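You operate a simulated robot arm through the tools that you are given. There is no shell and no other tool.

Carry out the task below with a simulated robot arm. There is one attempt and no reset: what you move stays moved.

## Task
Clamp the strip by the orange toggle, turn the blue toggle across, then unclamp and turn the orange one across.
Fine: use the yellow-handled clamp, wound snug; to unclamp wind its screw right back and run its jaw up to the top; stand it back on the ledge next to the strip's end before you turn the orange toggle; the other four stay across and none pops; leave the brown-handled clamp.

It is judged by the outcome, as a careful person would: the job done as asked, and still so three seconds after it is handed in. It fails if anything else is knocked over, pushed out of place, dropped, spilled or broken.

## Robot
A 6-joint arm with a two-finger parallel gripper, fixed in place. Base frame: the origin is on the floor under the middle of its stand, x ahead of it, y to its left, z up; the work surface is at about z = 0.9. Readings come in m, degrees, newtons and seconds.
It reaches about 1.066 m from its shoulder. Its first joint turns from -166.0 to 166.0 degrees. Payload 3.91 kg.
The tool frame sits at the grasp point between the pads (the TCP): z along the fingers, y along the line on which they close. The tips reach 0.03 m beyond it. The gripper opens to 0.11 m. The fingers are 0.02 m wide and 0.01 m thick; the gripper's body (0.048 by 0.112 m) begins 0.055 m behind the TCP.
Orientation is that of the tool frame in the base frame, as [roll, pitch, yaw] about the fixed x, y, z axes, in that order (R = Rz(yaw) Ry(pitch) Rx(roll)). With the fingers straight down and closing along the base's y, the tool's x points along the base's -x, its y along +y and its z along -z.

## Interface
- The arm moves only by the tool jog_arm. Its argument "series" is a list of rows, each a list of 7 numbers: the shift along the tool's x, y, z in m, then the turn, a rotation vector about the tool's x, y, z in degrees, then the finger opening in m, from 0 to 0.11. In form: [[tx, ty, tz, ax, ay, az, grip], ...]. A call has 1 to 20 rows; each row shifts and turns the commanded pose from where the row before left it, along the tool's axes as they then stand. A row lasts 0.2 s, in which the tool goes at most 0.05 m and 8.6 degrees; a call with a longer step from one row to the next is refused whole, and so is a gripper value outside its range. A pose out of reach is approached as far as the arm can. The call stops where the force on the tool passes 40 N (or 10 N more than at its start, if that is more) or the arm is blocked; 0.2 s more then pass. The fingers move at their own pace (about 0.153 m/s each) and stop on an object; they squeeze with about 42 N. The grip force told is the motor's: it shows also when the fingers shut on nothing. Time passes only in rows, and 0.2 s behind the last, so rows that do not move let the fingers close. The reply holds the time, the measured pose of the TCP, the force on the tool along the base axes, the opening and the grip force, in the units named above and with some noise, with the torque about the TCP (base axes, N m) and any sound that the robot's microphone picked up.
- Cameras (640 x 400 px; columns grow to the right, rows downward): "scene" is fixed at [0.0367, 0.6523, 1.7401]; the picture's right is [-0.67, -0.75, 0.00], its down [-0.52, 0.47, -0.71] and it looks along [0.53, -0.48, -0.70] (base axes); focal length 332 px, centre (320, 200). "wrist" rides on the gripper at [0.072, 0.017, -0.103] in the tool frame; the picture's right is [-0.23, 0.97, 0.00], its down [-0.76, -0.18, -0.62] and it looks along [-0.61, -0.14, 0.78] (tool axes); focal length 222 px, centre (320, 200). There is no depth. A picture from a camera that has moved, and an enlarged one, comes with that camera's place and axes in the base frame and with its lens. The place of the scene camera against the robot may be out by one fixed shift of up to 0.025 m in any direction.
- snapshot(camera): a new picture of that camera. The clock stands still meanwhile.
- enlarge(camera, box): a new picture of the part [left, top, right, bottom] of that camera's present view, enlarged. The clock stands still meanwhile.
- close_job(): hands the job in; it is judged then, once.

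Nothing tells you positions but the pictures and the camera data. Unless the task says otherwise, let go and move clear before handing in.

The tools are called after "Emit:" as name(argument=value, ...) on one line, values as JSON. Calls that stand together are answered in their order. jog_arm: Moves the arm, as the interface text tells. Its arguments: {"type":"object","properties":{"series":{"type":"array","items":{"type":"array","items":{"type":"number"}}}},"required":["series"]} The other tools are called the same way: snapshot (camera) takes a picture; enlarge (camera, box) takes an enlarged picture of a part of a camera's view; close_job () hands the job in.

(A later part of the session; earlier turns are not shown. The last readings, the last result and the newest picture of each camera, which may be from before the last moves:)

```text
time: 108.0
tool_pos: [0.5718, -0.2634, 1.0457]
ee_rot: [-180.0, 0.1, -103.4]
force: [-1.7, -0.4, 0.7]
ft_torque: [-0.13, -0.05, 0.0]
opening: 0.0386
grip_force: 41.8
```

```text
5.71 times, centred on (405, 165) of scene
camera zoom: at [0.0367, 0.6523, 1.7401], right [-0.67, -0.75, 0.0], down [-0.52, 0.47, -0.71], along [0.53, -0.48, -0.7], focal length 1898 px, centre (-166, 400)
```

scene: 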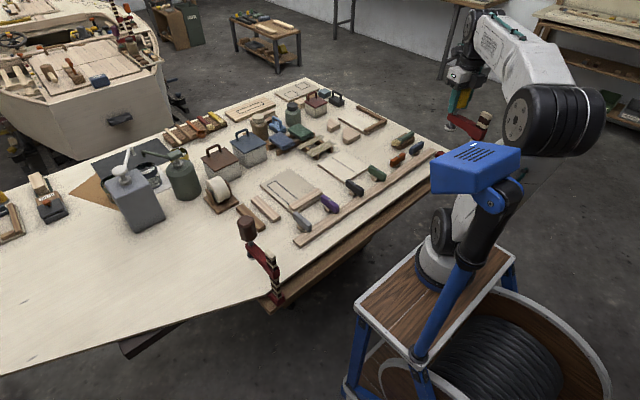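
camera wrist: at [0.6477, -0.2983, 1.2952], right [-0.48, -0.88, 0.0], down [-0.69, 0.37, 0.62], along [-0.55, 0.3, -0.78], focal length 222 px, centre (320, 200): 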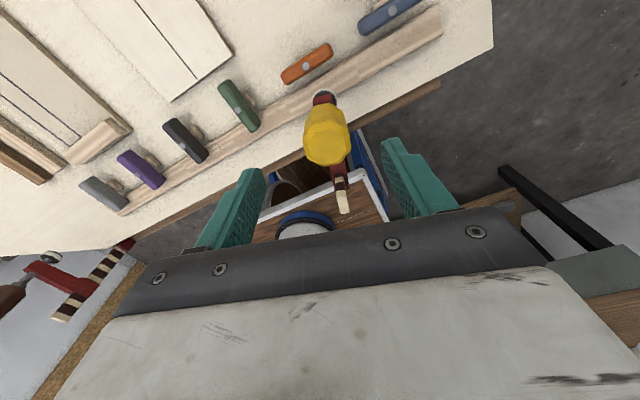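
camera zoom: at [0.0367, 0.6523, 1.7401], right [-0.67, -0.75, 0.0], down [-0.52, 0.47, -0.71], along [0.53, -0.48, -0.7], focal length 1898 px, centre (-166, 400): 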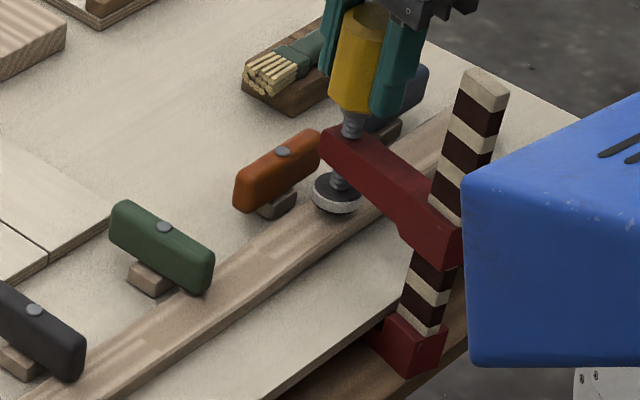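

Emit:
jog_arm(series=[[0, 0, 0.002, 0, 0, 0, 0.0], [0, 0, 0.002, 0, 0, 0, 0.0], [0, 0, 0.002, 0, 0, 0, 0.0], [0, 0, 0.001, 0, 0, 0, 0.0], [0, 0, 0, 0, 0, 0, 0.0]])

Emit:
enlarge(camera="scene", box=[380, 150, 420, 185])

```text
time: 109.2
tool_pos: [0.5715, -0.2618, 1.0418]
ee_rot: [-180.0, 0.0, -103.3]
force: [2.7, -0.9, 0.3]
ft_torque: [0.02, -0.09, 0.01]
opening: 0.0386
grip_force: 41.6
```

```text
11.43 times, centred on (400, 168) of scene
camera zoom: at [0.0367, 0.6523, 1.7401], right [-0.67, -0.75, 0.0], down [-0.52, 0.47, -0.71], along [0.53, -0.48, -0.7], focal length 3796 px, centre (-594, 571)
```

zoom: 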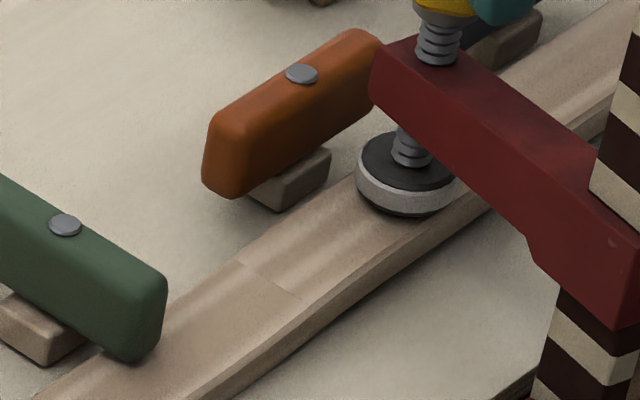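

Emit:
jog_arm(series=[[0, 0, 0.002, 0, 0, 0, 0.0], [0, 0, 0.002, 0, 0, 0, 0.0], [0, 0, 0.001, 0, 0, 0, 0.0], [0, 0, 0.001, 0, 0, 0, 0.0], [0, 0, 0, 0, 0, 0, 0.0]])

Emit:
enlarge(camera="scene", box=[380, 150, 420, 185])

```text
time: 110.4
tool_pos: [0.5713, -0.2626, 1.0355]
ee_rot: [179.9, 0.0, -103.4]
force: [-1.6, 2.9, 0.6]
ft_torque: [0.16, 0.09, 0.01]
opening: 0.0385
grip_force: 41.9
```

```text
11.43 times, centred on (400, 168) of scene
camera zoom: at [0.0367, 0.6523, 1.7401], right [-0.67, -0.75, 0.0], down [-0.52, 0.47, -0.71], along [0.53, -0.48, -0.7], focal length 3796 px, centre (-594, 571)
```

zoom: 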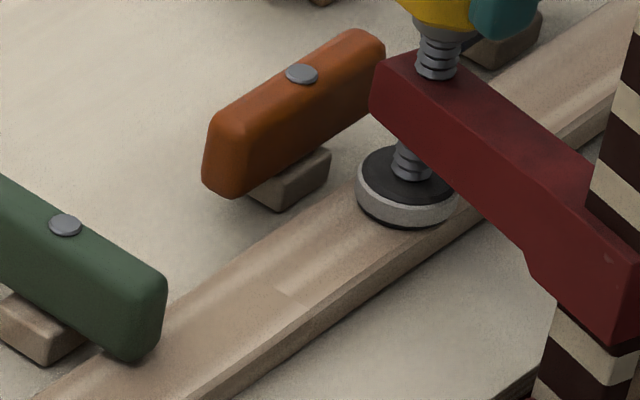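

Emit:
jog_arm(series=[[0, 0, 0.001, 0, 0, 0, 0.0], [0, 0, 0.001, 0, 0, 0, 0.0], [0, 0, 0.001, 0, 0, 0, 0.0], [0, 0, 0.0, 0, 0, 0, 0.0]])

Emit:
enlarge(camera="scene", box=[380, 150, 420, 185])

```text
time: 111.4
tool_pos: [0.572, -0.2616, 1.0324]
ee_rot: [180.0, 0.0, -103.5]
force: [1.8, -0.6, 1.1]
ft_torque: [-0.04, 0.15, -0.02]
opening: 0.0385
grip_force: 42.3
```

```text
11.43 times, centred on (400, 168) of scene
camera zoom: at [0.0367, 0.6523, 1.7401], right [-0.67, -0.75, 0.0], down [-0.52, 0.47, -0.71], along [0.53, -0.48, -0.7], focal length 3796 px, centre (-594, 571)
```

zoom: 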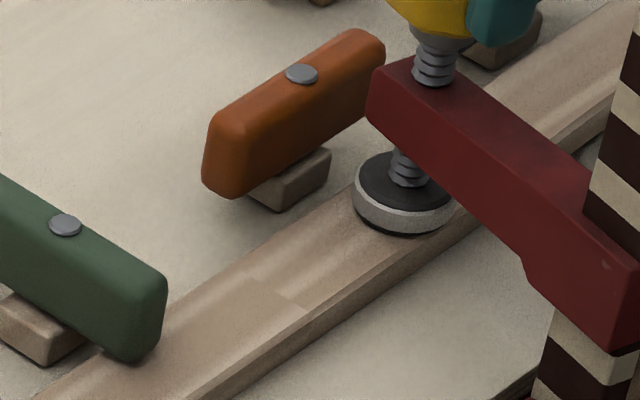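

Emit:
jog_arm(series=[[0, 0, 0.001, 0, 0, 0, 0.0], [0, 0, 0.001, 0, 0, 0, 0.0], [0, 0, 0.0, 0, 0, 0, 0.0]])

Emit:
enlarge(camera="scene", box=[380, 150, 420, 185])

```text
time: 112.2
tool_pos: [0.5716, -0.2619, 1.0297]
ee_rot: [-179.8, 0.0, -103.3]
force: [1.2, 1.0, 8.1]
ft_torque: [0.23, 0.16, -0.03]
opening: 0.0386
grip_force: 41.8
```

```text
11.43 times, centred on (400, 168) of scene
camera zoom: at [0.0367, 0.6523, 1.7401], right [-0.67, -0.75, 0.0], down [-0.52, 0.47, -0.71], along [0.53, -0.48, -0.7], focal length 3796 px, centre (-594, 571)
```

zoom: 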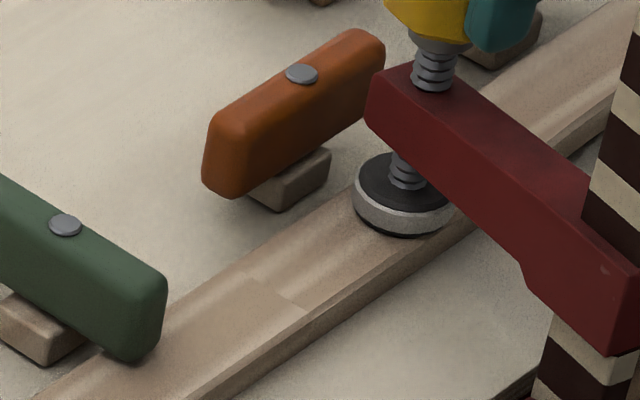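

Contact with 8 N. Now I'll wind clockwise 85° with slight follow-down and watch the response.

Emit:
jog_arm(series=[[0, 0, 0.0001, 0, 0, 8.5, 0.0], [0, 0, 0.0001, 0, 0, 8.5, 0.0], [0, 0, 0.0001, 0, 0, 8.5, 0.0], [0, 0, 0.0001, 0, 0, 8.5, 0.0], [0, 0, 0.0001, 0, 0, 8.5, 0.0], [0, 0, 0.0001, 0, 0, 8.5, 0.0], [0, 0, 0.0001, 0, 0, 8.5, 0.0], [0, 0, 0.0001, 0, 0, 8.5, 0.0], [0, 0, 0.0001, 0, 0, 8.5, 0.0], [0, 0, 0.0001, 0, 0, 8.5, 0.0], [0, 0, 0, 0, 0, 0, 0.0]])

Emit:
enlarge(camera="scene", box=[380, 150, 420, 185])

Emit:
enlarge(camera="scene", box=[360, 120, 440, 200])

```text
time: 114.6
tool_pos: [0.5692, -0.2627, 1.0295]
ee_rot: [179.9, 0.0, 171.4]
force: [-2.9, -5.5, 7.7]
ft_torque: [-0.49, 0.3, 0.02]
opening: 0.0384
grip_force: 42.1
```

```text
11.43 times, centred on (400, 168) of scene
camera zoom: at [0.0367, 0.6523, 1.7401], right [-0.67, -0.75, 0.0], down [-0.52, 0.47, -0.71], along [0.53, -0.48, -0.7], focal length 3796 px, centre (-594, 571)
```

zoom: 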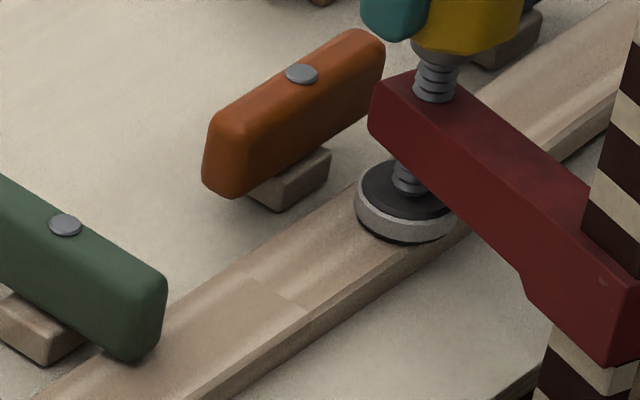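

```text
5.00 times, centred on (400, 160) of scene
camera zoom: at [0.0367, 0.6523, 1.7401], right [-0.67, -0.75, 0.0], down [-0.52, 0.47, -0.71], along [0.53, -0.48, -0.7], focal length 1661 px, centre (-80, 400)
```

zoom: 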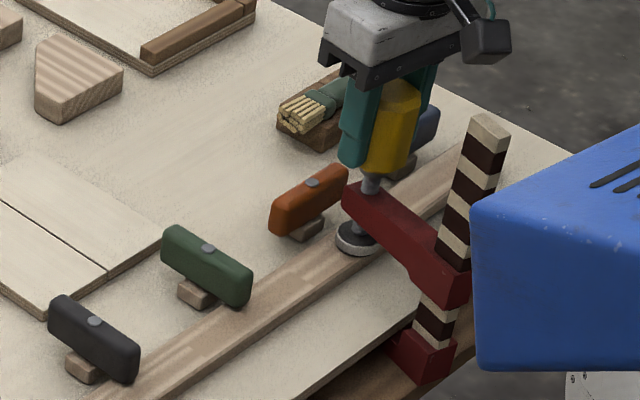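

Emit:
jog_arm(series=[[0, 0, 0.0001, 0, 0, 8.5, 0.0], [0, 0, 0.0001, 0, 0, 8.5, 0.0], [0, 0, 0.0001, 0, 0, 8.5, 0.0], [0, 0, 0.0001, 0, 0, 8.5, 0.0], [0, 0, 0.0001, 0, 0, 8.5, 0.0], [0, 0, 0.0001, 0, 0, 8.5, 0.0], [0, 0, 0.0001, 0, 0, 8.5, 0.0], [0, 0, 0.0001, 0, 0, 8.5, 0.0], [0, 0, 0.0001, 0, 0, 8.5, 0.0], [0, 0, 0.0001, 0, 0, 8.5, 0.0], [0, 0, 0, 0, 0, 0, 0.0]])

Emit:
enlarge(camera="scene", box=[380, 150, 420, 185])

Emit:
enlarge(camera="scene", box=[360, 120, 440, 200])

```text
time: 117.0
tool_pos: [0.5701, -0.2619, 1.0279]
ee_rot: [-180.0, -0.1, 86.5]
force: [-8.6, -0.6, 11.7]
ft_torque: [0.04, 0.67, 0.06]
opening: 0.0387
grip_force: 41.9
```

```text
11.43 times, centred on (400, 168) of scene
camera zoom: at [0.0367, 0.6523, 1.7401], right [-0.67, -0.75, 0.0], down [-0.52, 0.47, -0.71], along [0.53, -0.48, -0.7], focal length 3796 px, centre (-594, 571)
```

zoom: 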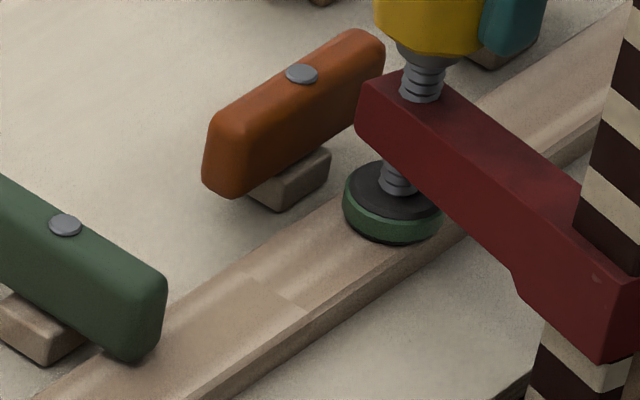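

```text
5.00 times, centred on (400, 160) of scene
camera zoom: at [0.0367, 0.6523, 1.7401], right [-0.67, -0.75, 0.0], down [-0.52, 0.47, -0.71], along [0.53, -0.48, -0.7], focal length 1661 px, centre (-80, 400)
```

zoom: 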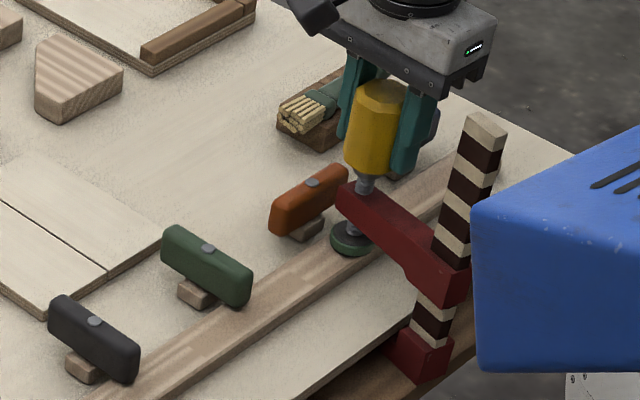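

Ring is green with 12 N. I'll wind another ~85° (to yaw ≈ 2, inside the limit), then test releasing.

Emit:
jog_arm(series=[[0, 0, 0.0001, 0, 0, 8.5, 0.0], [0, 0, 0.0001, 0, 0, 8.5, 0.0], [0, 0, 0.0001, 0, 0, 8.5, 0.0], [0, 0, 0.0001, 0, 0, 8.5, 0.0], [0, 0, 0.0001, 0, 0, 8.5, 0.0], [0, 0, 0.0001, 0, 0, 8.5, 0.0], [0, 0, 0.0001, 0, 0, 8.5, 0.0], [0, 0, 0.0001, 0, 0, 8.5, 0.0], [0, 0, 0.0001, 0, 0, 8.5, 0.0], [0, 0, 0, 0, 0, 0, 0.0]])

Emit:
enlarge(camera="scene", box=[380, 150, 420, 185])

Emit:
enlarge(camera="scene", box=[360, 120, 440, 200])

```text
time: 119.2
tool_pos: [0.5713, -0.2619, 1.027]
ee_rot: [179.9, -0.1, 10.0]
force: [-4.4, 8.8, 13.3]
ft_torque: [0.8, 0.06, 0.04]
opening: 0.0382
grip_force: 41.9
```

```text
11.43 times, centred on (400, 168) of scene
camera zoom: at [0.0367, 0.6523, 1.7401], right [-0.67, -0.75, 0.0], down [-0.52, 0.47, -0.71], along [0.53, -0.48, -0.7], focal length 3796 px, centre (-594, 571)
```

zoom: 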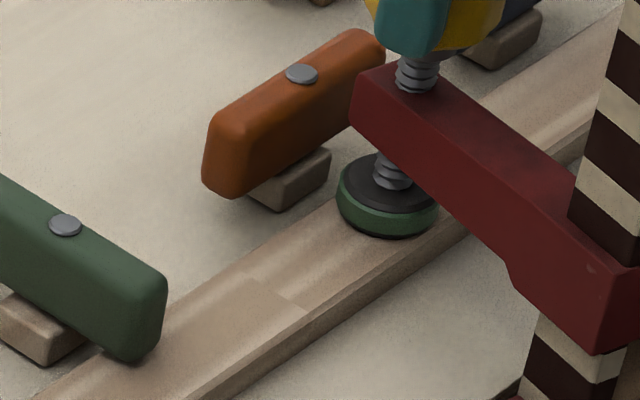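

```text
5.00 times, centred on (400, 160) of scene
camera zoom: at [0.0367, 0.6523, 1.7401], right [-0.67, -0.75, 0.0], down [-0.52, 0.47, -0.71], along [0.53, -0.48, -0.7], focal length 1661 px, centre (-80, 400)
```

zoom: 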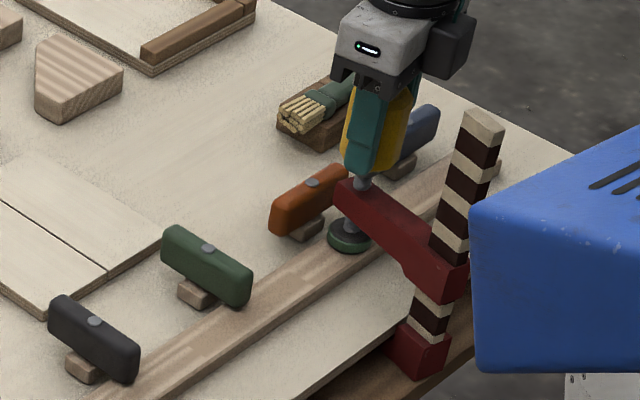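

The jaw is gripping the bar now: the clamp is rising toward the bench underside as I wind. A bit more, then I'll take another bite.

Emit:
jog_arm(series=[[0, 0, 0, 0, 0, 8, 0.0], [0, 0, 0, 0, 0, 8, 0.0], [0, 0, 0, 0, 0, 6, 0.0], [0, 0, 0, 0, 0, 0, 0.0], [0, 0, 0, 0, 0, 0, 0.045], [0, 0, 0, 0, 0, 0, 0.06], [0, 0, 0, 0, 0, 0, 0.075]])

Emit:
enlarge(camera="scene", box=[380, 150, 420, 185])

Emit:
enlarge(camera="scene", box=[360, 120, 440, 200])

```text
time: 120.8
tool_pos: [0.5703, -0.2612, 1.0256]
ee_rot: [-180.0, 0.0, -12.0]
force: [1.0, -0.1, -0.2]
ft_torque: [-0.01, -0.02, 0.0]
opening: 0.0751
grip_force: 0.1
```

```text
11.43 times, centred on (400, 168) of scene
camera zoom: at [0.0367, 0.6523, 1.7401], right [-0.67, -0.75, 0.0], down [-0.52, 0.47, -0.71], along [0.53, -0.48, -0.7], focal length 3796 px, centre (-594, 571)
```

zoom: 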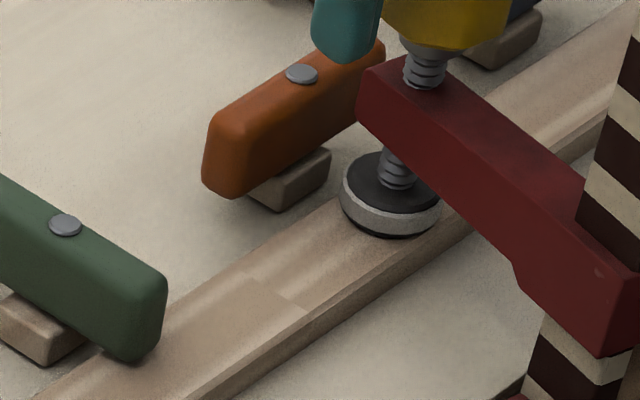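

```text
5.00 times, centred on (400, 160) of scene
camera zoom: at [0.0367, 0.6523, 1.7401], right [-0.67, -0.75, 0.0], down [-0.52, 0.47, -0.71], along [0.53, -0.48, -0.7], focal length 1661 px, centre (-80, 400)
```

zoom: 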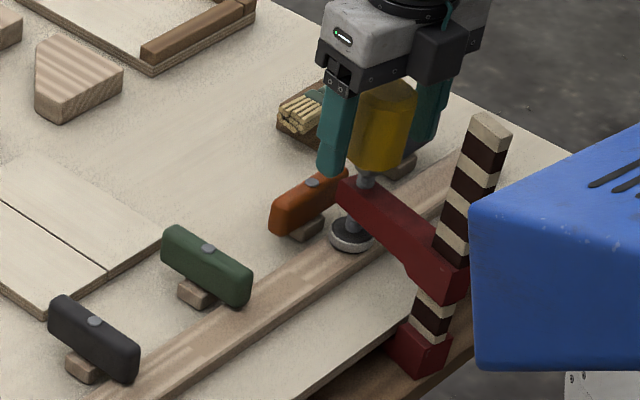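

Ring white again on release, as expected until the lower jaw bears. I'll rotate the open hand back for another full bite.

Emit:
jog_arm(series=[[0, 0, 0, 0, 0, -8.5, 0.075], [0, 0, 0, 0, 0, -8.5, 0.075], [0, 0, 0, 0, 0, -8.5, 0.075], [0, 0, 0, 0, 0, -8.5, 0.075], [0, 0, 0, 0, 0, -8.5, 0.075], [0, 0, 0, 0, 0, -8.5, 0.075], [0, 0, 0, 0, 0, -8.5, 0.075], [0, 0, 0, 0, 0, -8.5, 0.075], [0, 0, 0, 0, 0, -8.5, 0.075], [0, 0, 0, 0, 0, -8.5, 0.075], [0, 0, 0, 0, 0, -8.5, 0.075], [0, 0, 0, 0, 0, -8.5, 0.075], [0, 0, 0, 0, 0, -8.5, 0.075], [0, 0, 0, 0, 0, -8.5, 0.075], [0, 0, 0, 0, 0, -8.5, 0.075], [0, 0, 0, 0, 0, -8.5, 0.075], [0, 0, 0, 0, 0, -8.5, 0.075], [0, 0, 0, 0, 0, -8.5, 0.075], [0, 0, 0, 0, 0, -8.5, 0.075], [0, 0, 0, 0, 0, -8.5, 0.075]])

Emit:
jog_arm(series=[[0, 0, 0, 0, 0, -8.5, 0.075], [0, 0, 0, 0, 0, -8.5, 0.075], [0, 0, 0, 0, 0, -8.5, 0.075], [0, 0, 0, 0, 0, -8.5, 0.075], [0, 0, 0, 0, 0, -8.5, 0.075], [0, 0, 0, 0, 0, -8.5, 0.075], [0, 0, 0, 0, 0, -8.5, 0.075], [0, 0, 0, 0, 0, -8.5, 0.075], [0, 0, 0, 0, 0, -8.5, 0.075], [0, 0, 0, 0, 0, -8.5, 0.075], [0, 0, 0, 0, 0, 0, 0.075]])

Emit:
enlarge(camera="wrist", box=[220, 50, 420, 220])

Emit:
enlarge(camera="scene", box=[360, 120, 440, 200])

```text
time: 125.0
tool_pos: [0.5721, -0.2629, 1.0279]
ee_rot: [180.0, 0.0, 158.3]
force: [-0.2, -0.5, -0.3]
ft_torque: [0.01, 0.01, -0.02]
opening: 0.0751
grip_force: 0.0
```

```text
time: 127.4
tool_pos: [0.5703, -0.2614, 1.027]
ee_rot: [180.0, 0.0, -116.8]
force: [0.2, 0.6, 0.0]
ft_torque: [-0.01, 0.03, -0.01]
opening: 0.0752
grip_force: 0.0
```

```text
2.35 times, centred on (320, 135) of wrist
camera zoom: at [0.5244, -0.3188, 1.1303], right [-0.77, 0.64, 0.0], down [0.5, 0.6, 0.62], along [0.4, 0.48, -0.78], focal length 523 px, centre (320, 353)
```

zoom: 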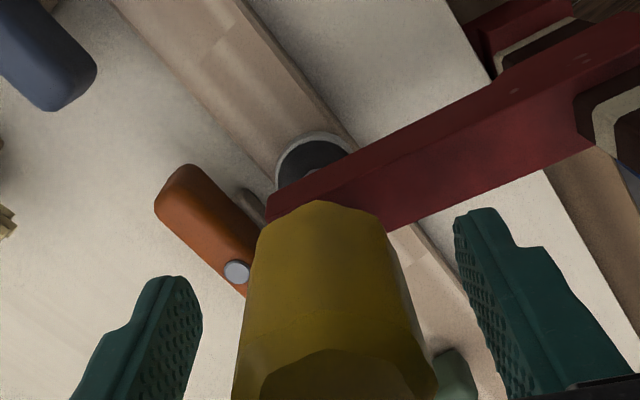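

```text
5.00 times, centred on (400, 160) of scene
camera zoom: at [0.0367, 0.6523, 1.7401], right [-0.67, -0.75, 0.0], down [-0.52, 0.47, -0.71], along [0.53, -0.48, -0.7], focal length 1661 px, centre (-80, 400)
```

zoom: 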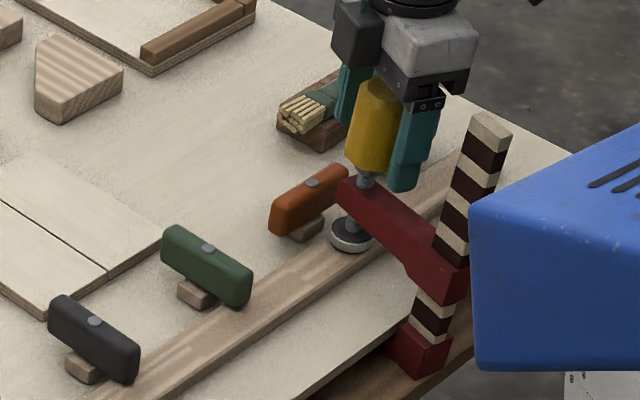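

Closing and winding another bite.

Emit:
jog_arm(series=[[0, 0, 0, 0, 0, 0, 0.05], [0, 0, 0, 0, 0, 0, 0.03], [0, 0, 0, 0, 0, 0, 0.0], [0, 0, 0.0001, 0, 0, 8.5, 0.0], [0, 0, 0.0001, 0, 0, 8.5, 0.0], [0, 0, 0.0001, 0, 0, 8.5, 0.0], [0, 0, 0.0001, 0, 0, 8.5, 0.0], [0, 0, 0.0001, 0, 0, 8.5, 0.0], [0, 0, 0.0001, 0, 0, 8.5, 0.0], [0, 0, 0.0001, 0, 0, 8.5, 0.0], [0, 0, 0.0001, 0, 0, 8.5, 0.0], [0, 0, 0.0001, 0, 0, 8.5, 0.0], [0, 0, 0.0001, 0, 0, 8.5, 0.0], [0, 0, 0.0001, 0, 0, 8.5, 0.0], [0, 0, 0.0001, 0, 0, 8.5, 0.0], [0, 0, 0, 0, 0, 0, 0.0]])

Emit:
enlarge(camera="scene", box=[380, 150, 420, 185])

Emit:
enlarge(camera="scene", box=[360, 120, 440, 200])

```text
time: 130.8
tool_pos: [0.5712, -0.2602, 1.0259]
ee_rot: [179.9, 0.0, 141.0]
force: [1.9, 8.8, 1.8]
ft_torque: [1.08, -0.23, 0.02]
opening: 0.0409
grip_force: 42.1
```

```text
11.43 times, centred on (400, 168) of scene
camera zoom: at [0.0367, 0.6523, 1.7401], right [-0.67, -0.75, 0.0], down [-0.52, 0.47, -0.71], along [0.53, -0.48, -0.7], focal length 3796 px, centre (-594, 571)
```

zoom: 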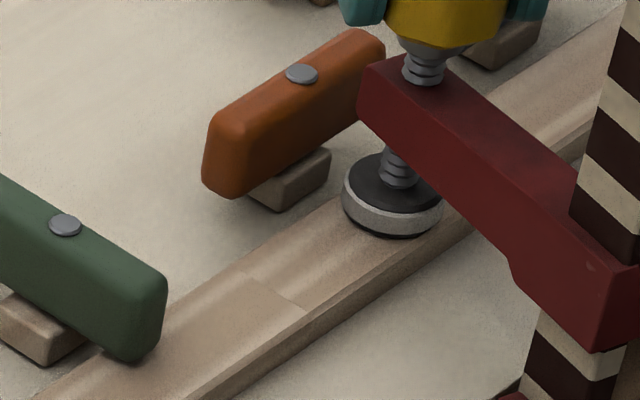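

```text
5.00 times, centred on (400, 160) of scene
camera zoom: at [0.0367, 0.6523, 1.7401], right [-0.67, -0.75, 0.0], down [-0.52, 0.47, -0.71], along [0.53, -0.48, -0.7], focal length 1661 px, centre (-80, 400)
```

zoom: 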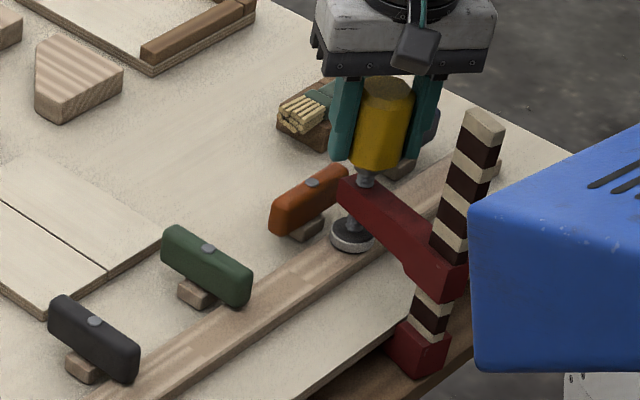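

Emit:
jog_arm(series=[[0, 0, 0.0005, 0, 0, 8.5, 0.0], [0, 0, 0.0001, 0, 0, 8.5, 0.0], [0, 0, 0.0001, 0, 0, 8.5, 0.0], [0, 0, 0.0001, 0, 0, 8.5, 0.0], [0, 0, 0.0001, 0, 0, 8.5, 0.0], [0, 0, 0.0001, 0, 0, 8.5, 0.0], [0, 0, 0.0001, 0, 0, 8.5, 0.0], [0, 0, 0.0001, 0, 0, 8.5, 0.0], [0, 0, 0.0001, 0, 0, 8.5, 0.0], [0, 0, 0.0001, 0, 0, 8.5, 0.0], [0, 0, 0, 0, 0, 0, 0.0]])

Emit:
enlarge(camera="scene", box=[380, 150, 420, 185])

Emit:
enlarge(camera="scene", box=[360, 120, 440, 200])

```text
time: 133.2
tool_pos: [0.5704, -0.2633, 1.0251]
ee_rot: [179.9, -0.1, 56.0]
force: [9.9, -1.1, 7.0]
ft_torque: [-0.06, -1.15, 0.01]
opening: 0.0408
grip_force: 42.4
```

```text
11.43 times, centred on (400, 168) of scene
camera zoom: at [0.0367, 0.6523, 1.7401], right [-0.67, -0.75, 0.0], down [-0.52, 0.47, -0.71], along [0.53, -0.48, -0.7], focal length 3796 px, centre (-594, 571)
```

zoom: 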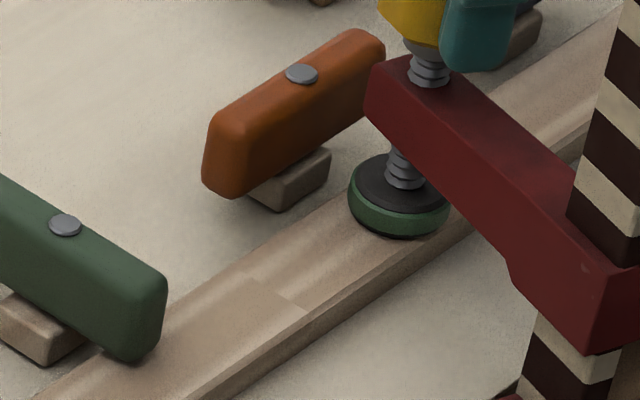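

```text
5.00 times, centred on (400, 160) of scene
camera zoom: at [0.0367, 0.6523, 1.7401], right [-0.67, -0.75, 0.0], down [-0.52, 0.47, -0.71], along [0.53, -0.48, -0.7], focal length 1661 px, centre (-80, 400)
```

zoom: 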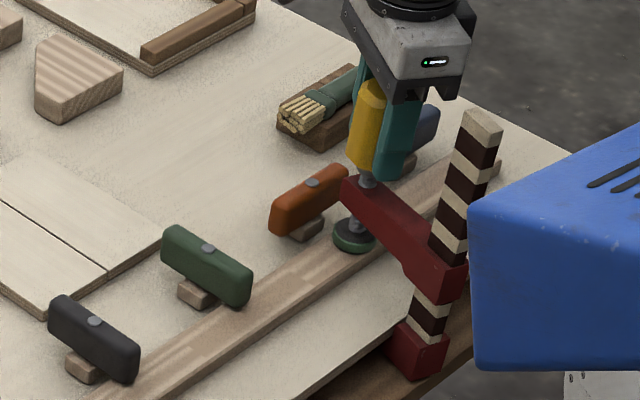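

Emit:
jog_arm(series=[[0, 0, 0.0001, 0, 0, 8.5, 0.0], [0, 0, 0.0001, 0, 0, 8.5, 0.0], [0, 0, 0.0001, 0, 0, 8.5, 0.0], [0, 0, 0.0001, 0, 0, 8.5, 0.0], [0, 0, 0.0001, 0, 0, 8.5, 0.0], [0, 0, 0.0001, 0, 0, 8.5, 0.0], [0, 0, 0.0001, 0, 0, 8.5, 0.0], [0, 0, 0.0001, 0, 0, 8.0, 0.0], [0, 0, 0, 0, 0, 0, 0.0]])

Emit:
enlarge(camera="scene", box=[380, 150, 420, 185])

Emit:
enlarge(camera="scene", box=[405, 170, 445, 205])

```text
time: 135.2
tool_pos: [0.5702, -0.2627, 1.0236]
ee_rot: [180.0, 0.1, -11.5]
force: [0.9, -9.7, 6.7]
ft_torque: [-1.03, -0.15, 0.04]
opening: 0.0409
grip_force: 41.6
```

```text
11.43 times, centred on (400, 168) of scene
camera zoom: at [0.0367, 0.6523, 1.7401], right [-0.67, -0.75, 0.0], down [-0.52, 0.47, -0.71], along [0.53, -0.48, -0.7], focal length 3796 px, centre (-594, 571)
```

zoom: 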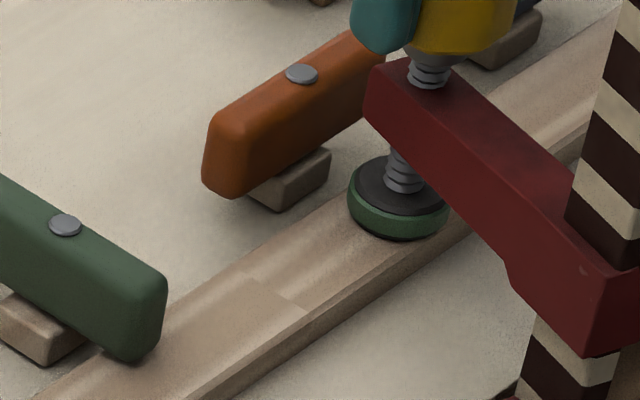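

```text
11.43 times, centred on (425, 188) of scene
camera zoom: at [0.0367, 0.6523, 1.7401], right [-0.67, -0.75, 0.0], down [-0.52, 0.47, -0.71], along [0.53, -0.48, -0.7], focal length 3796 px, centre (-880, 343)
```

zoom: 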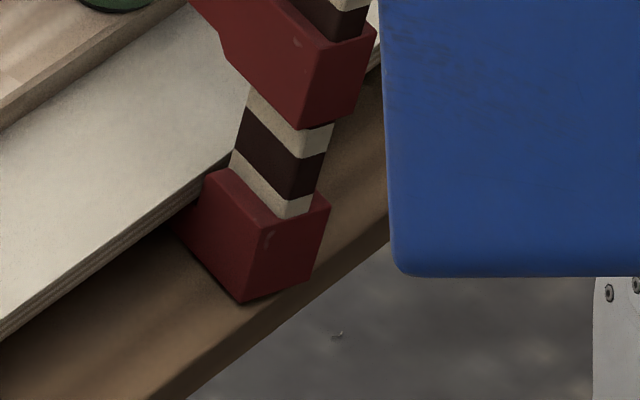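

Emit:
jog_arm(series=[[0, 0, 0, 0, 0, 0, 0.045], [0, 0, 0, 0, 0, 0, 0.06], [0, 0, 0, 0, 0, 0, 0.075]])

Emit:
enlarge(camera="scene", box=[380, 150, 420, 185])

Emit:
enlarge(camera="scene", box=[405, 170, 445, 205])

```text
time: 136.0
tool_pos: [0.5723, -0.2613, 1.0225]
ee_rot: [179.9, 0.0, -11.4]
force: [-0.4, -1.3, 0.2]
ft_torque: [0.01, 0.0, -0.02]
opening: 0.0751
grip_force: 0.1
```

```text
11.43 times, centred on (400, 168) of scene
camera zoom: at [0.0367, 0.6523, 1.7401], right [-0.67, -0.75, 0.0], down [-0.52, 0.47, -0.71], along [0.53, -0.48, -0.7], focal length 3796 px, centre (-594, 571)
```

zoom: 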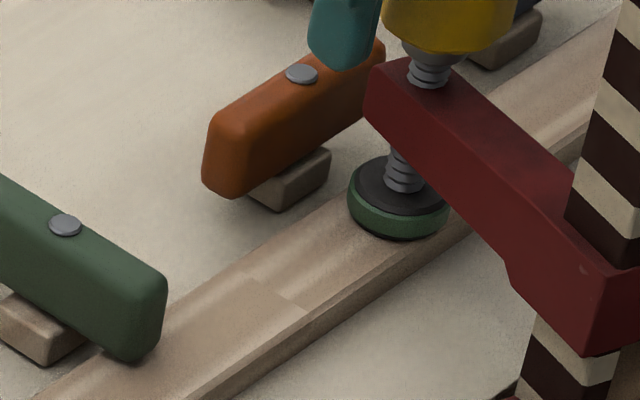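

```text
11.43 times, centred on (425, 188) of scene
camera zoom: at [0.0367, 0.6523, 1.7401], right [-0.67, -0.75, 0.0], down [-0.52, 0.47, -0.71], along [0.53, -0.48, -0.7], focal length 3796 px, centre (-880, 343)
```

zoom: 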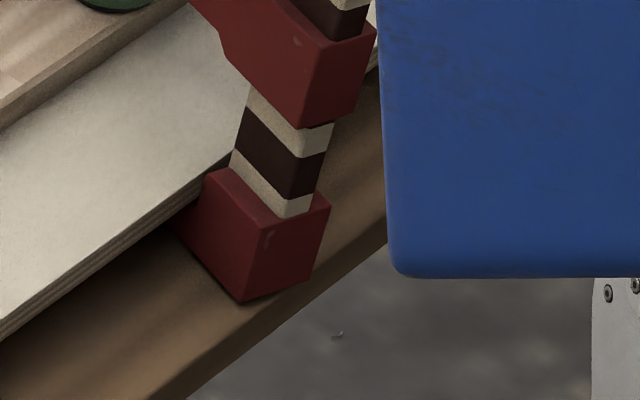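

Excellent: the ring stays green after release, so the clamp is now holding the strip snugly by itself. I'll rise clear and look at the blue toggle.

Emit:
jog_arm(series=[[0, 0, -0.02, 0, 0, 0, 0.08], [0, 0, -0.03, 0, 0, 0, 0.08], [0, 0, -0.04, 0, 0, 0, 0.08], [0, 0, -0.04, 0, 0, 0, 0.08], [0, 0, 0, 0, 0, 0, 0.08]])

Emit:
snapshot(camera="scene")

Emit:
snapshot(camera="wrist")

Emit:
enlarge(camera="scene", box=[370, 120, 450, 190])

```text
time: 137.2
tool_pos: [0.57, -0.2638, 1.1524]
ee_rot: [180.0, 0.0, -11.5]
force: [-0.1, 0.3, 0.9]
ft_torque: [0.0, 0.01, -0.03]
opening: 0.08
grip_force: 0.1
```

```text
taken
```

scene: 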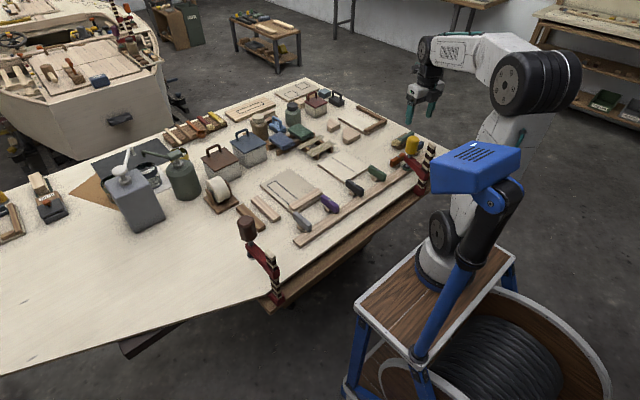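

```text
taken
camera wrist: at [0.6388, -0.294, 1.2557], right [-0.42, -0.91, 0.0], down [-0.71, 0.33, 0.62], along [-0.57, 0.26, -0.78], focal length 222 px, centre (320, 200)
```

wrist: 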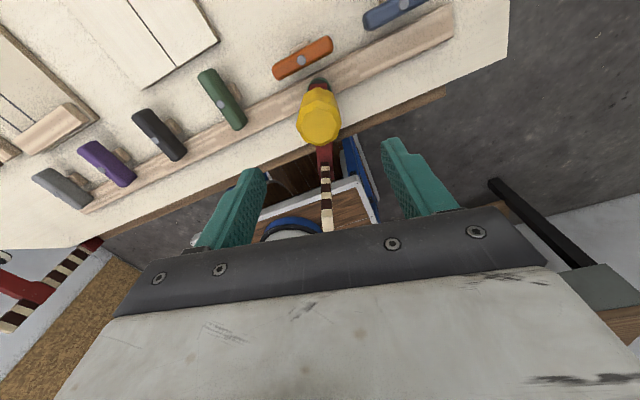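

```text
5.71 times, centred on (410, 155) of scene
camera zoom: at [0.0367, 0.6523, 1.7401], right [-0.67, -0.75, 0.0], down [-0.52, 0.47, -0.71], along [0.53, -0.48, -0.7], focal length 1898 px, centre (-194, 457)
```

zoom: 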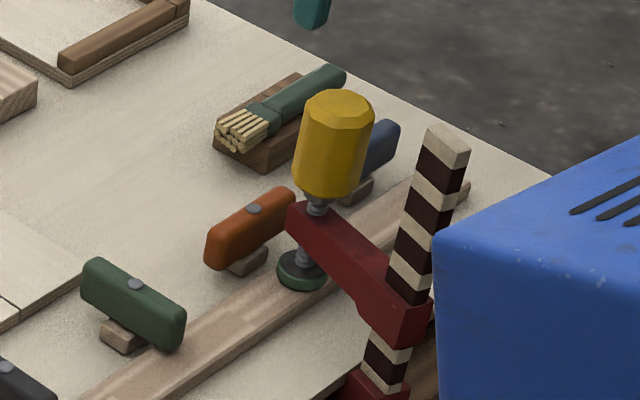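

The ring is green and the clamp stands straight. Next is the blue toggle, with its pivot at about (0.6175, -0.378). I'll rotate the hand so the fingers close along x, and move above it.

Emit:
jog_arm(series=[[0, 0, 0, 0, 0, -8.5, 0.06], [0, 0, 0, 0, 0, -8.5, 0.06], [0, 0, 0, 0, 0, -8.5, 0.06], [0, 0, 0, 0, 0, -8.5, 0.06], [0, 0, 0, 0, 0, -8.5, 0.06], [0, 0, 0, 0, 0, -8.5, 0.06], [0, 0, 0, 0, 0, -8.5, 0.06], [0, 0, 0, 0, 0, -8.5, 0.06], [0, 0, 0, 0, 0, -8.5, 0.06], [0, 0, 0, 0, 0, -8.5, 0.06], [0, 0, 0, 0, 0, -8.5, 0.06], [0, 0, 0, 0, 0, -8.0, 0.06], [-0.038, 0.0158, 0, 0, 0, 0, 0.06], [-0.038, 0.0158, 0, 0, 0, 0, 0.06], [-0.038, 0.0158, 0, 0, 0, 0, 0.06], [0, 0, 0, 0, 0, 0, 0.06]])

Emit:
snapshot(camera="wrist")

Emit:
enlarge(camera="wrist", box=[220, 40, 420, 220])

```text
time: 140.6
tool_pos: [0.6153, -0.3774, 1.1543]
ee_rot: [179.9, 0.0, 90.1]
force: [-0.2, 0.5, 0.2]
ft_torque: [0.0, 0.0, 0.03]
opening: 0.06
grip_force: 0.0
```

```text
taken
camera wrist: at [0.6334, -0.3042, 1.2573], right [0.97, -0.23, 0.0], down [-0.18, -0.76, 0.62], along [-0.14, -0.61, -0.78], focal length 222 px, centre (320, 200)
```

wrist: 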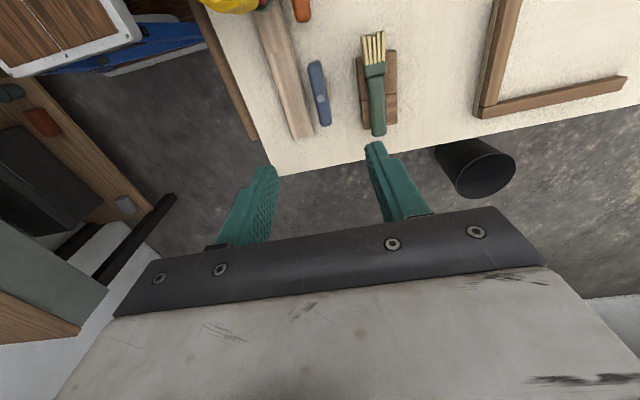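

```text
2.22 times, centred on (320, 130) of wrist
camera zoom: at [0.6334, -0.3042, 1.2573], right [0.97, -0.23, 0.0], down [-0.18, -0.76, 0.62], along [-0.14, -0.61, -0.78], focal length 494 px, centre (320, 356)
```

zoom: 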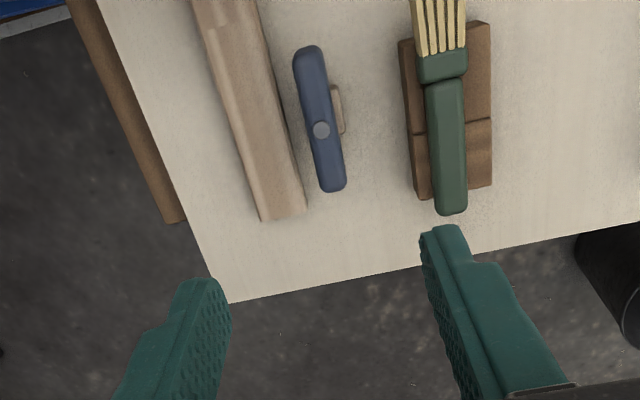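

The blue toggle's pivot is at (0.617, -0.380) with length about 0.08 m. I'll centre on it, narrow the fingers and descend around it.

Emit:
jog_arm(series=[[-0.003, 0.002, 0, 0, 0, 0, 0.045], [0, 0, 0.04, 0, 0, 0, 0.045], [0, 0, 0.04, 0, 0, 0, 0.045], [0, 0, 0.04, 0, 0, 0, 0.045], [0, 0, 0.03, 0, 0, 0, 0.045], [0, 0, 0.02, 0, 0, 0, 0.045], [0, 0, 0, 0, 0, 0, 0.045]])

Emit:
snapshot(camera="wrist")

Emit:
enlarge(camera="scene", box=[370, 110, 450, 180])

```text
time: 142.2
tool_pos: [0.6212, -0.3776, 0.9841]
ee_rot: [-179.9, 0.0, 90.1]
force: [0.1, -0.7, 0.0]
ft_torque: [0.03, 0.02, 0.01]
opening: 0.0449
grip_force: 0.0
```

```text
taken
camera wrist: at [0.6376, -0.3054, 1.087], right [0.97, -0.23, 0.0], down [-0.18, -0.76, 0.62], along [-0.14, -0.61, -0.78], focal length 222 px, centre (320, 200)
```

wrist: 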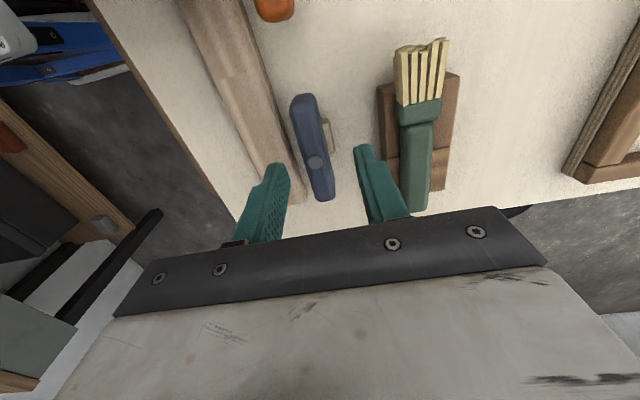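

```text
5.71 times, centred on (410, 145) of scene
camera zoom: at [0.0367, 0.6523, 1.7401], right [-0.67, -0.75, 0.0], down [-0.52, 0.47, -0.71], along [0.53, -0.48, -0.7], focal length 1898 px, centre (-194, 514)
```

zoom: 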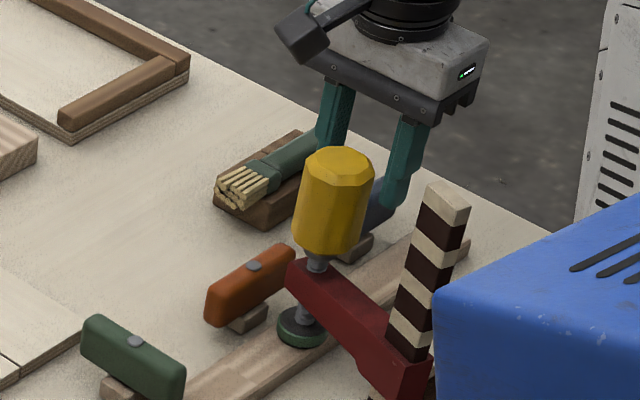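

Emit:
enlarge(camera="wrist", box=[240, 80, 400, 215])

```text
2.96 times, centred on (320, 148) of wrist
camera zoom: at [0.6376, -0.3054, 1.087], right [0.97, -0.23, 0.0], down [-0.18, -0.76, 0.62], along [-0.14, -0.61, -0.78], focal length 658 px, centre (320, 356)
```

zoom: 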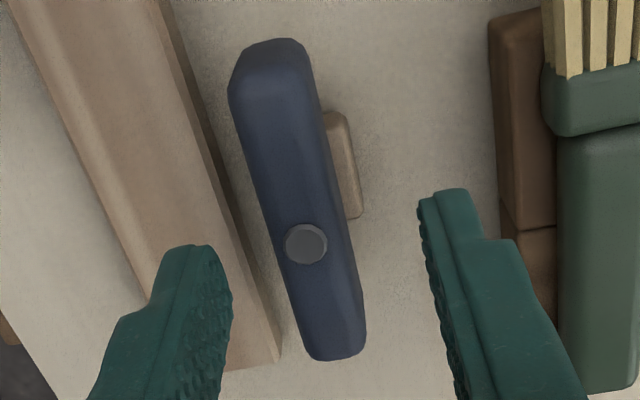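

I'll correct by a few mm to be centred on the screw and go down the last 3 cm.

Emit:
jog_arm(series=[[-0.0055, -0.004, 0, 0, 0, 0, 0.045], [0, 0, 0.015, 0, 0, 0, 0.045], [0, 0, 0.01, 0, 0, 0, 0.045], [0, 0, 0.006, 0, 0, 0, 0.045], [0, 0, 0, 0, 0, 0, 0.045]])

Emit:
enlarge(camera="wrist", box=[240, 80, 400, 215])

Emit:
enlarge(camera="scene", box=[390, 130, 440, 175])

```text
time: 143.4
tool_pos: [0.6168, -0.3842, 0.9526]
ee_rot: [-180.0, 0.0, 90.1]
force: [-0.9, 0.5, -0.3]
ft_torque: [0.03, 0.0, -0.01]
opening: 0.045
grip_force: 0.0
```

```text
2.96 times, centred on (320, 148) of wrist
camera zoom: at [0.6338, -0.3116, 1.0556], right [0.97, -0.23, 0.0], down [-0.18, -0.76, 0.62], along [-0.14, -0.61, -0.78], focal length 658 px, centre (320, 356)
```

zoom: 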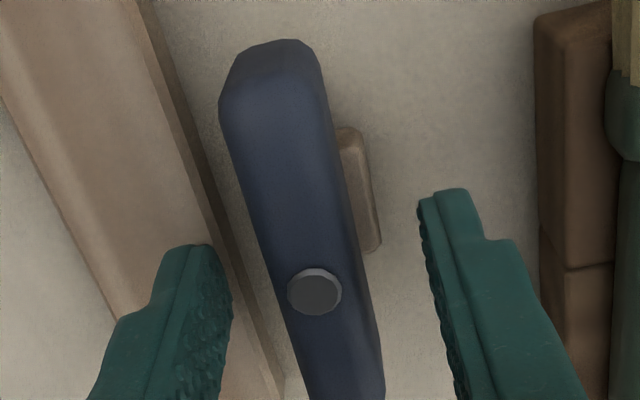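

```text
8.89 times, centred on (415, 152) of scene
camera zoom: at [0.0367, 0.6523, 1.7401], right [-0.67, -0.75, 0.0], down [-0.52, 0.47, -0.71], along [0.53, -0.48, -0.7], focal length 2953 px, centre (-524, 622)
```

zoom: 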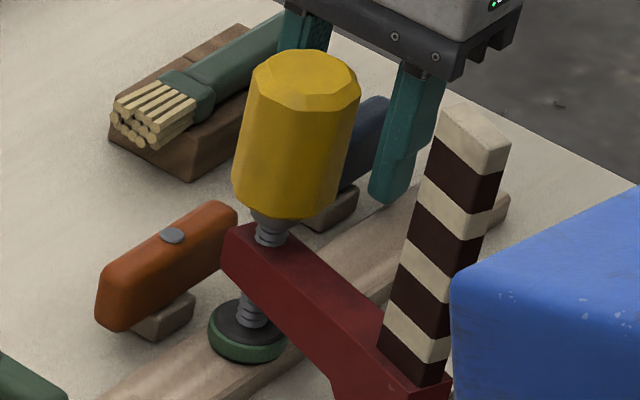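

Aligned with the screw head. Closing on the blue toggle.

Emit:
jog_arm(series=[[0, 0, 0, 0, 0, 0, 0.03], [0, 0, 0, 0, 0, 0, 0.015], [0, 0, 0, 0, 0, 0, 0.0], [0, 0, 0, 0, 0, 0, 0.0]])

Emit:
enlarge(camera="wrist", box=[240, 80, 400, 215])

```text
time: 144.4
tool_pos: [0.6172, -0.3843, 0.9531]
ee_rot: [179.9, -0.1, 90.1]
force: [-2.5, -0.2, -1.0]
ft_torque: [-0.22, 0.06, 0.0]
opening: 0.0178
grip_force: 44.8
```

```text
2.96 times, centred on (320, 148) of wrist
camera zoom: at [0.6336, -0.3116, 1.0557], right [0.97, -0.23, 0.0], down [-0.18, -0.76, 0.62], along [-0.14, -0.61, -0.78], focal length 658 px, centre (320, 356)
```

zoom: 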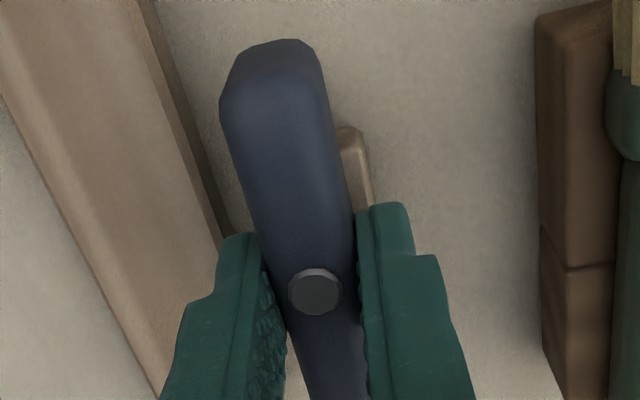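

The toggle is gripped (17.8 mm). I'll turn it counter-clockwise so its end nearest the clamp sweeps over the held-down strip; first 30°.

Emit:
jog_arm(series=[[0, 0, 0, 0, 0, -5, 0.0], [0, 0, 0, 0, 0, -6, 0.0], [0, 0, 0, 0, 0, -6, 0.0], [0, 0, 0, 0, 0, -6, 0.0], [0, 0, 0, 0, 0, -6, 0.0], [0, 0, 0, 0, 0, 0, 0.0]])

Emit:
enlarge(camera="wrist", box=[220, 60, 420, 220])

Emit:
enlarge(camera="scene", box=[380, 110, 450, 180])

```text
time: 145.8
tool_pos: [0.6182, -0.3845, 0.9525]
ee_rot: [180.0, 0.0, 119.2]
force: [15.8, 7.9, -11.6]
ft_torque: [0.52, -0.24, -0.05]
opening: 0.018
grip_force: 44.7
```

```text
2.50 times, centred on (320, 140) of wrist
camera zoom: at [0.5982, -0.3121, 1.0557], right [0.96, 0.28, 0.0], down [0.22, -0.75, 0.62], along [0.17, -0.6, -0.78], focal length 555 px, centre (320, 350)
```

zoom: 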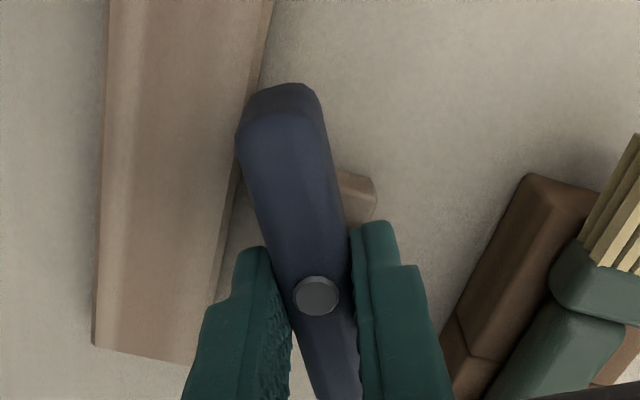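

```text
5.71 times, centred on (415, 145) of scene
camera zoom: at [0.0367, 0.6523, 1.7401], right [-0.67, -0.75, 0.0], down [-0.52, 0.47, -0.71], along [0.53, -0.48, -0.7], focal length 1898 px, centre (-223, 514)
```

zoom: 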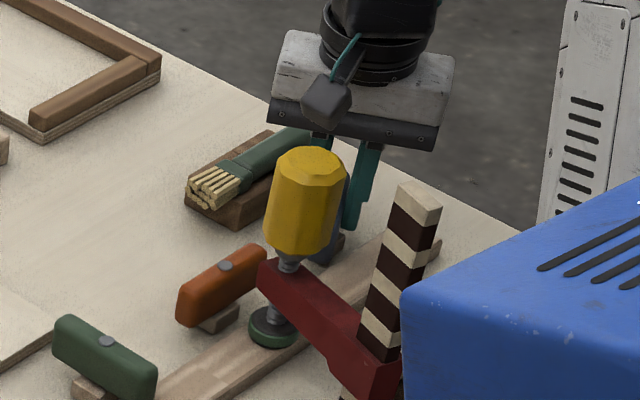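

Lateral force is building (about 18 N), so the toggle's end may be touching the strip's edge. I'll zoom in before pushing further.

Emit:
enlarge(camera="wrist", box=[260, 70, 350, 150])

Emit:
enlarge(camera="scene", box=[400, 135, 440, 170])

```text
5.00 times, centred on (305, 110) of wrist
camera zoom: at [0.5982, -0.3121, 1.0557], right [0.96, 0.28, 0.0], down [0.22, -0.75, 0.62], along [0.17, -0.6, -0.78], focal length 1111 px, centre (395, 650)
```

zoom: 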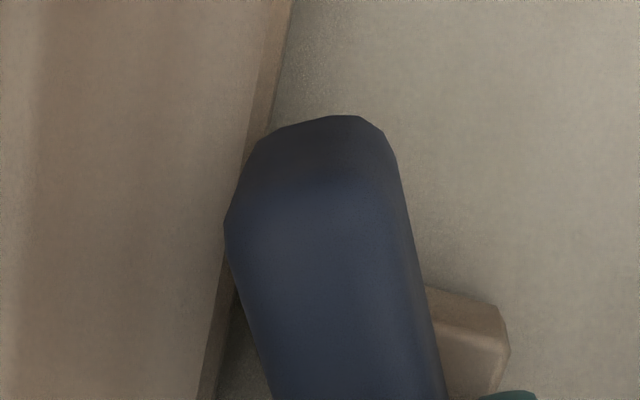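

```text
11.43 times, centred on (420, 152) of scene
camera zoom: at [0.0367, 0.6523, 1.7401], right [-0.67, -0.75, 0.0], down [-0.52, 0.47, -0.71], along [0.53, -0.48, -0.7], focal length 3796 px, centre (-823, 743)
```

zoom: 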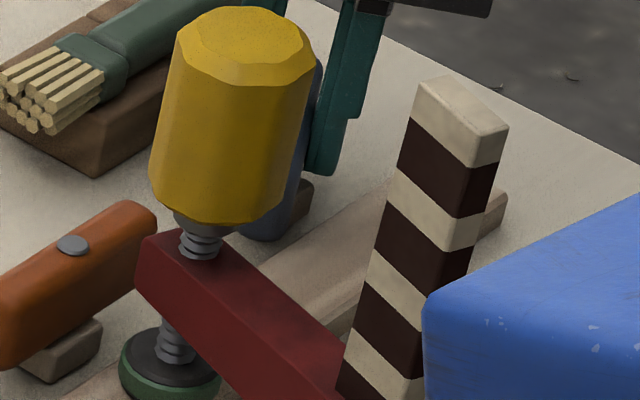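

The toggle's corner has reached the strip's edge and is pushing on it. I'll turn it back along and check the strip's height with a side view before trying again.

Emit:
jog_arm(series=[[0, 0, 0, 0, 0, 6, 0.0], [0, 0, 0, 0, 0, 6, 0.0], [0, 0, 0, 0, 0, 6, 0.0], [0, 0, 0, 0, 0, 6, 0.0], [0, 0, 0, 0, 0, 5, 0.0], [0, 0, 0, 0, 0, 0, 0.0], [0, 0, 0, 0, 0, 0, 0.03], [0, 0, 0, 0, 0, 0, 0.045]])

Emit:
enlarge(camera="wrist", box=[220, 60, 420, 220])

Emit:
enlarge(camera="scene", box=[380, 150, 420, 185])

```text
time: 147.6
tool_pos: [0.6169, -0.3847, 0.9546]
ee_rot: [179.9, 0.0, 89.9]
force: [0.1, 0.3, -0.6]
ft_torque: [0.0, -0.02, -0.06]
opening: 0.0454
grip_force: 0.2
```

```text
2.50 times, centred on (320, 140) of wrist
camera zoom: at [0.6343, -0.3115, 1.0566], right [0.97, -0.23, 0.0], down [-0.18, -0.76, 0.62], along [-0.14, -0.61, -0.78], focal length 555 px, centre (320, 350)
```

zoom: 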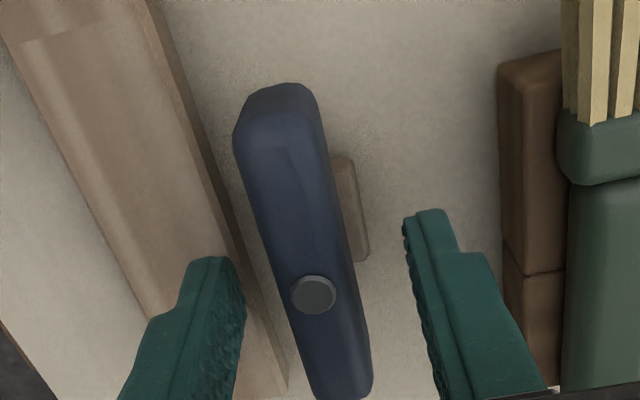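

```text
11.43 times, centred on (400, 168) of scene
camera zoom: at [0.0367, 0.6523, 1.7401], right [-0.67, -0.75, 0.0], down [-0.52, 0.47, -0.71], along [0.53, -0.48, -0.7], focal length 3796 px, centre (-594, 571)
```

zoom: 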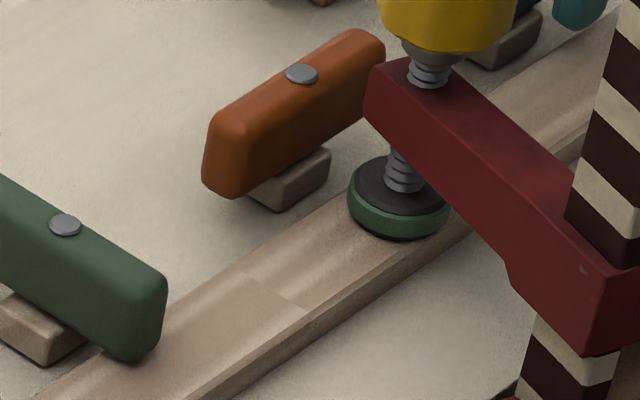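

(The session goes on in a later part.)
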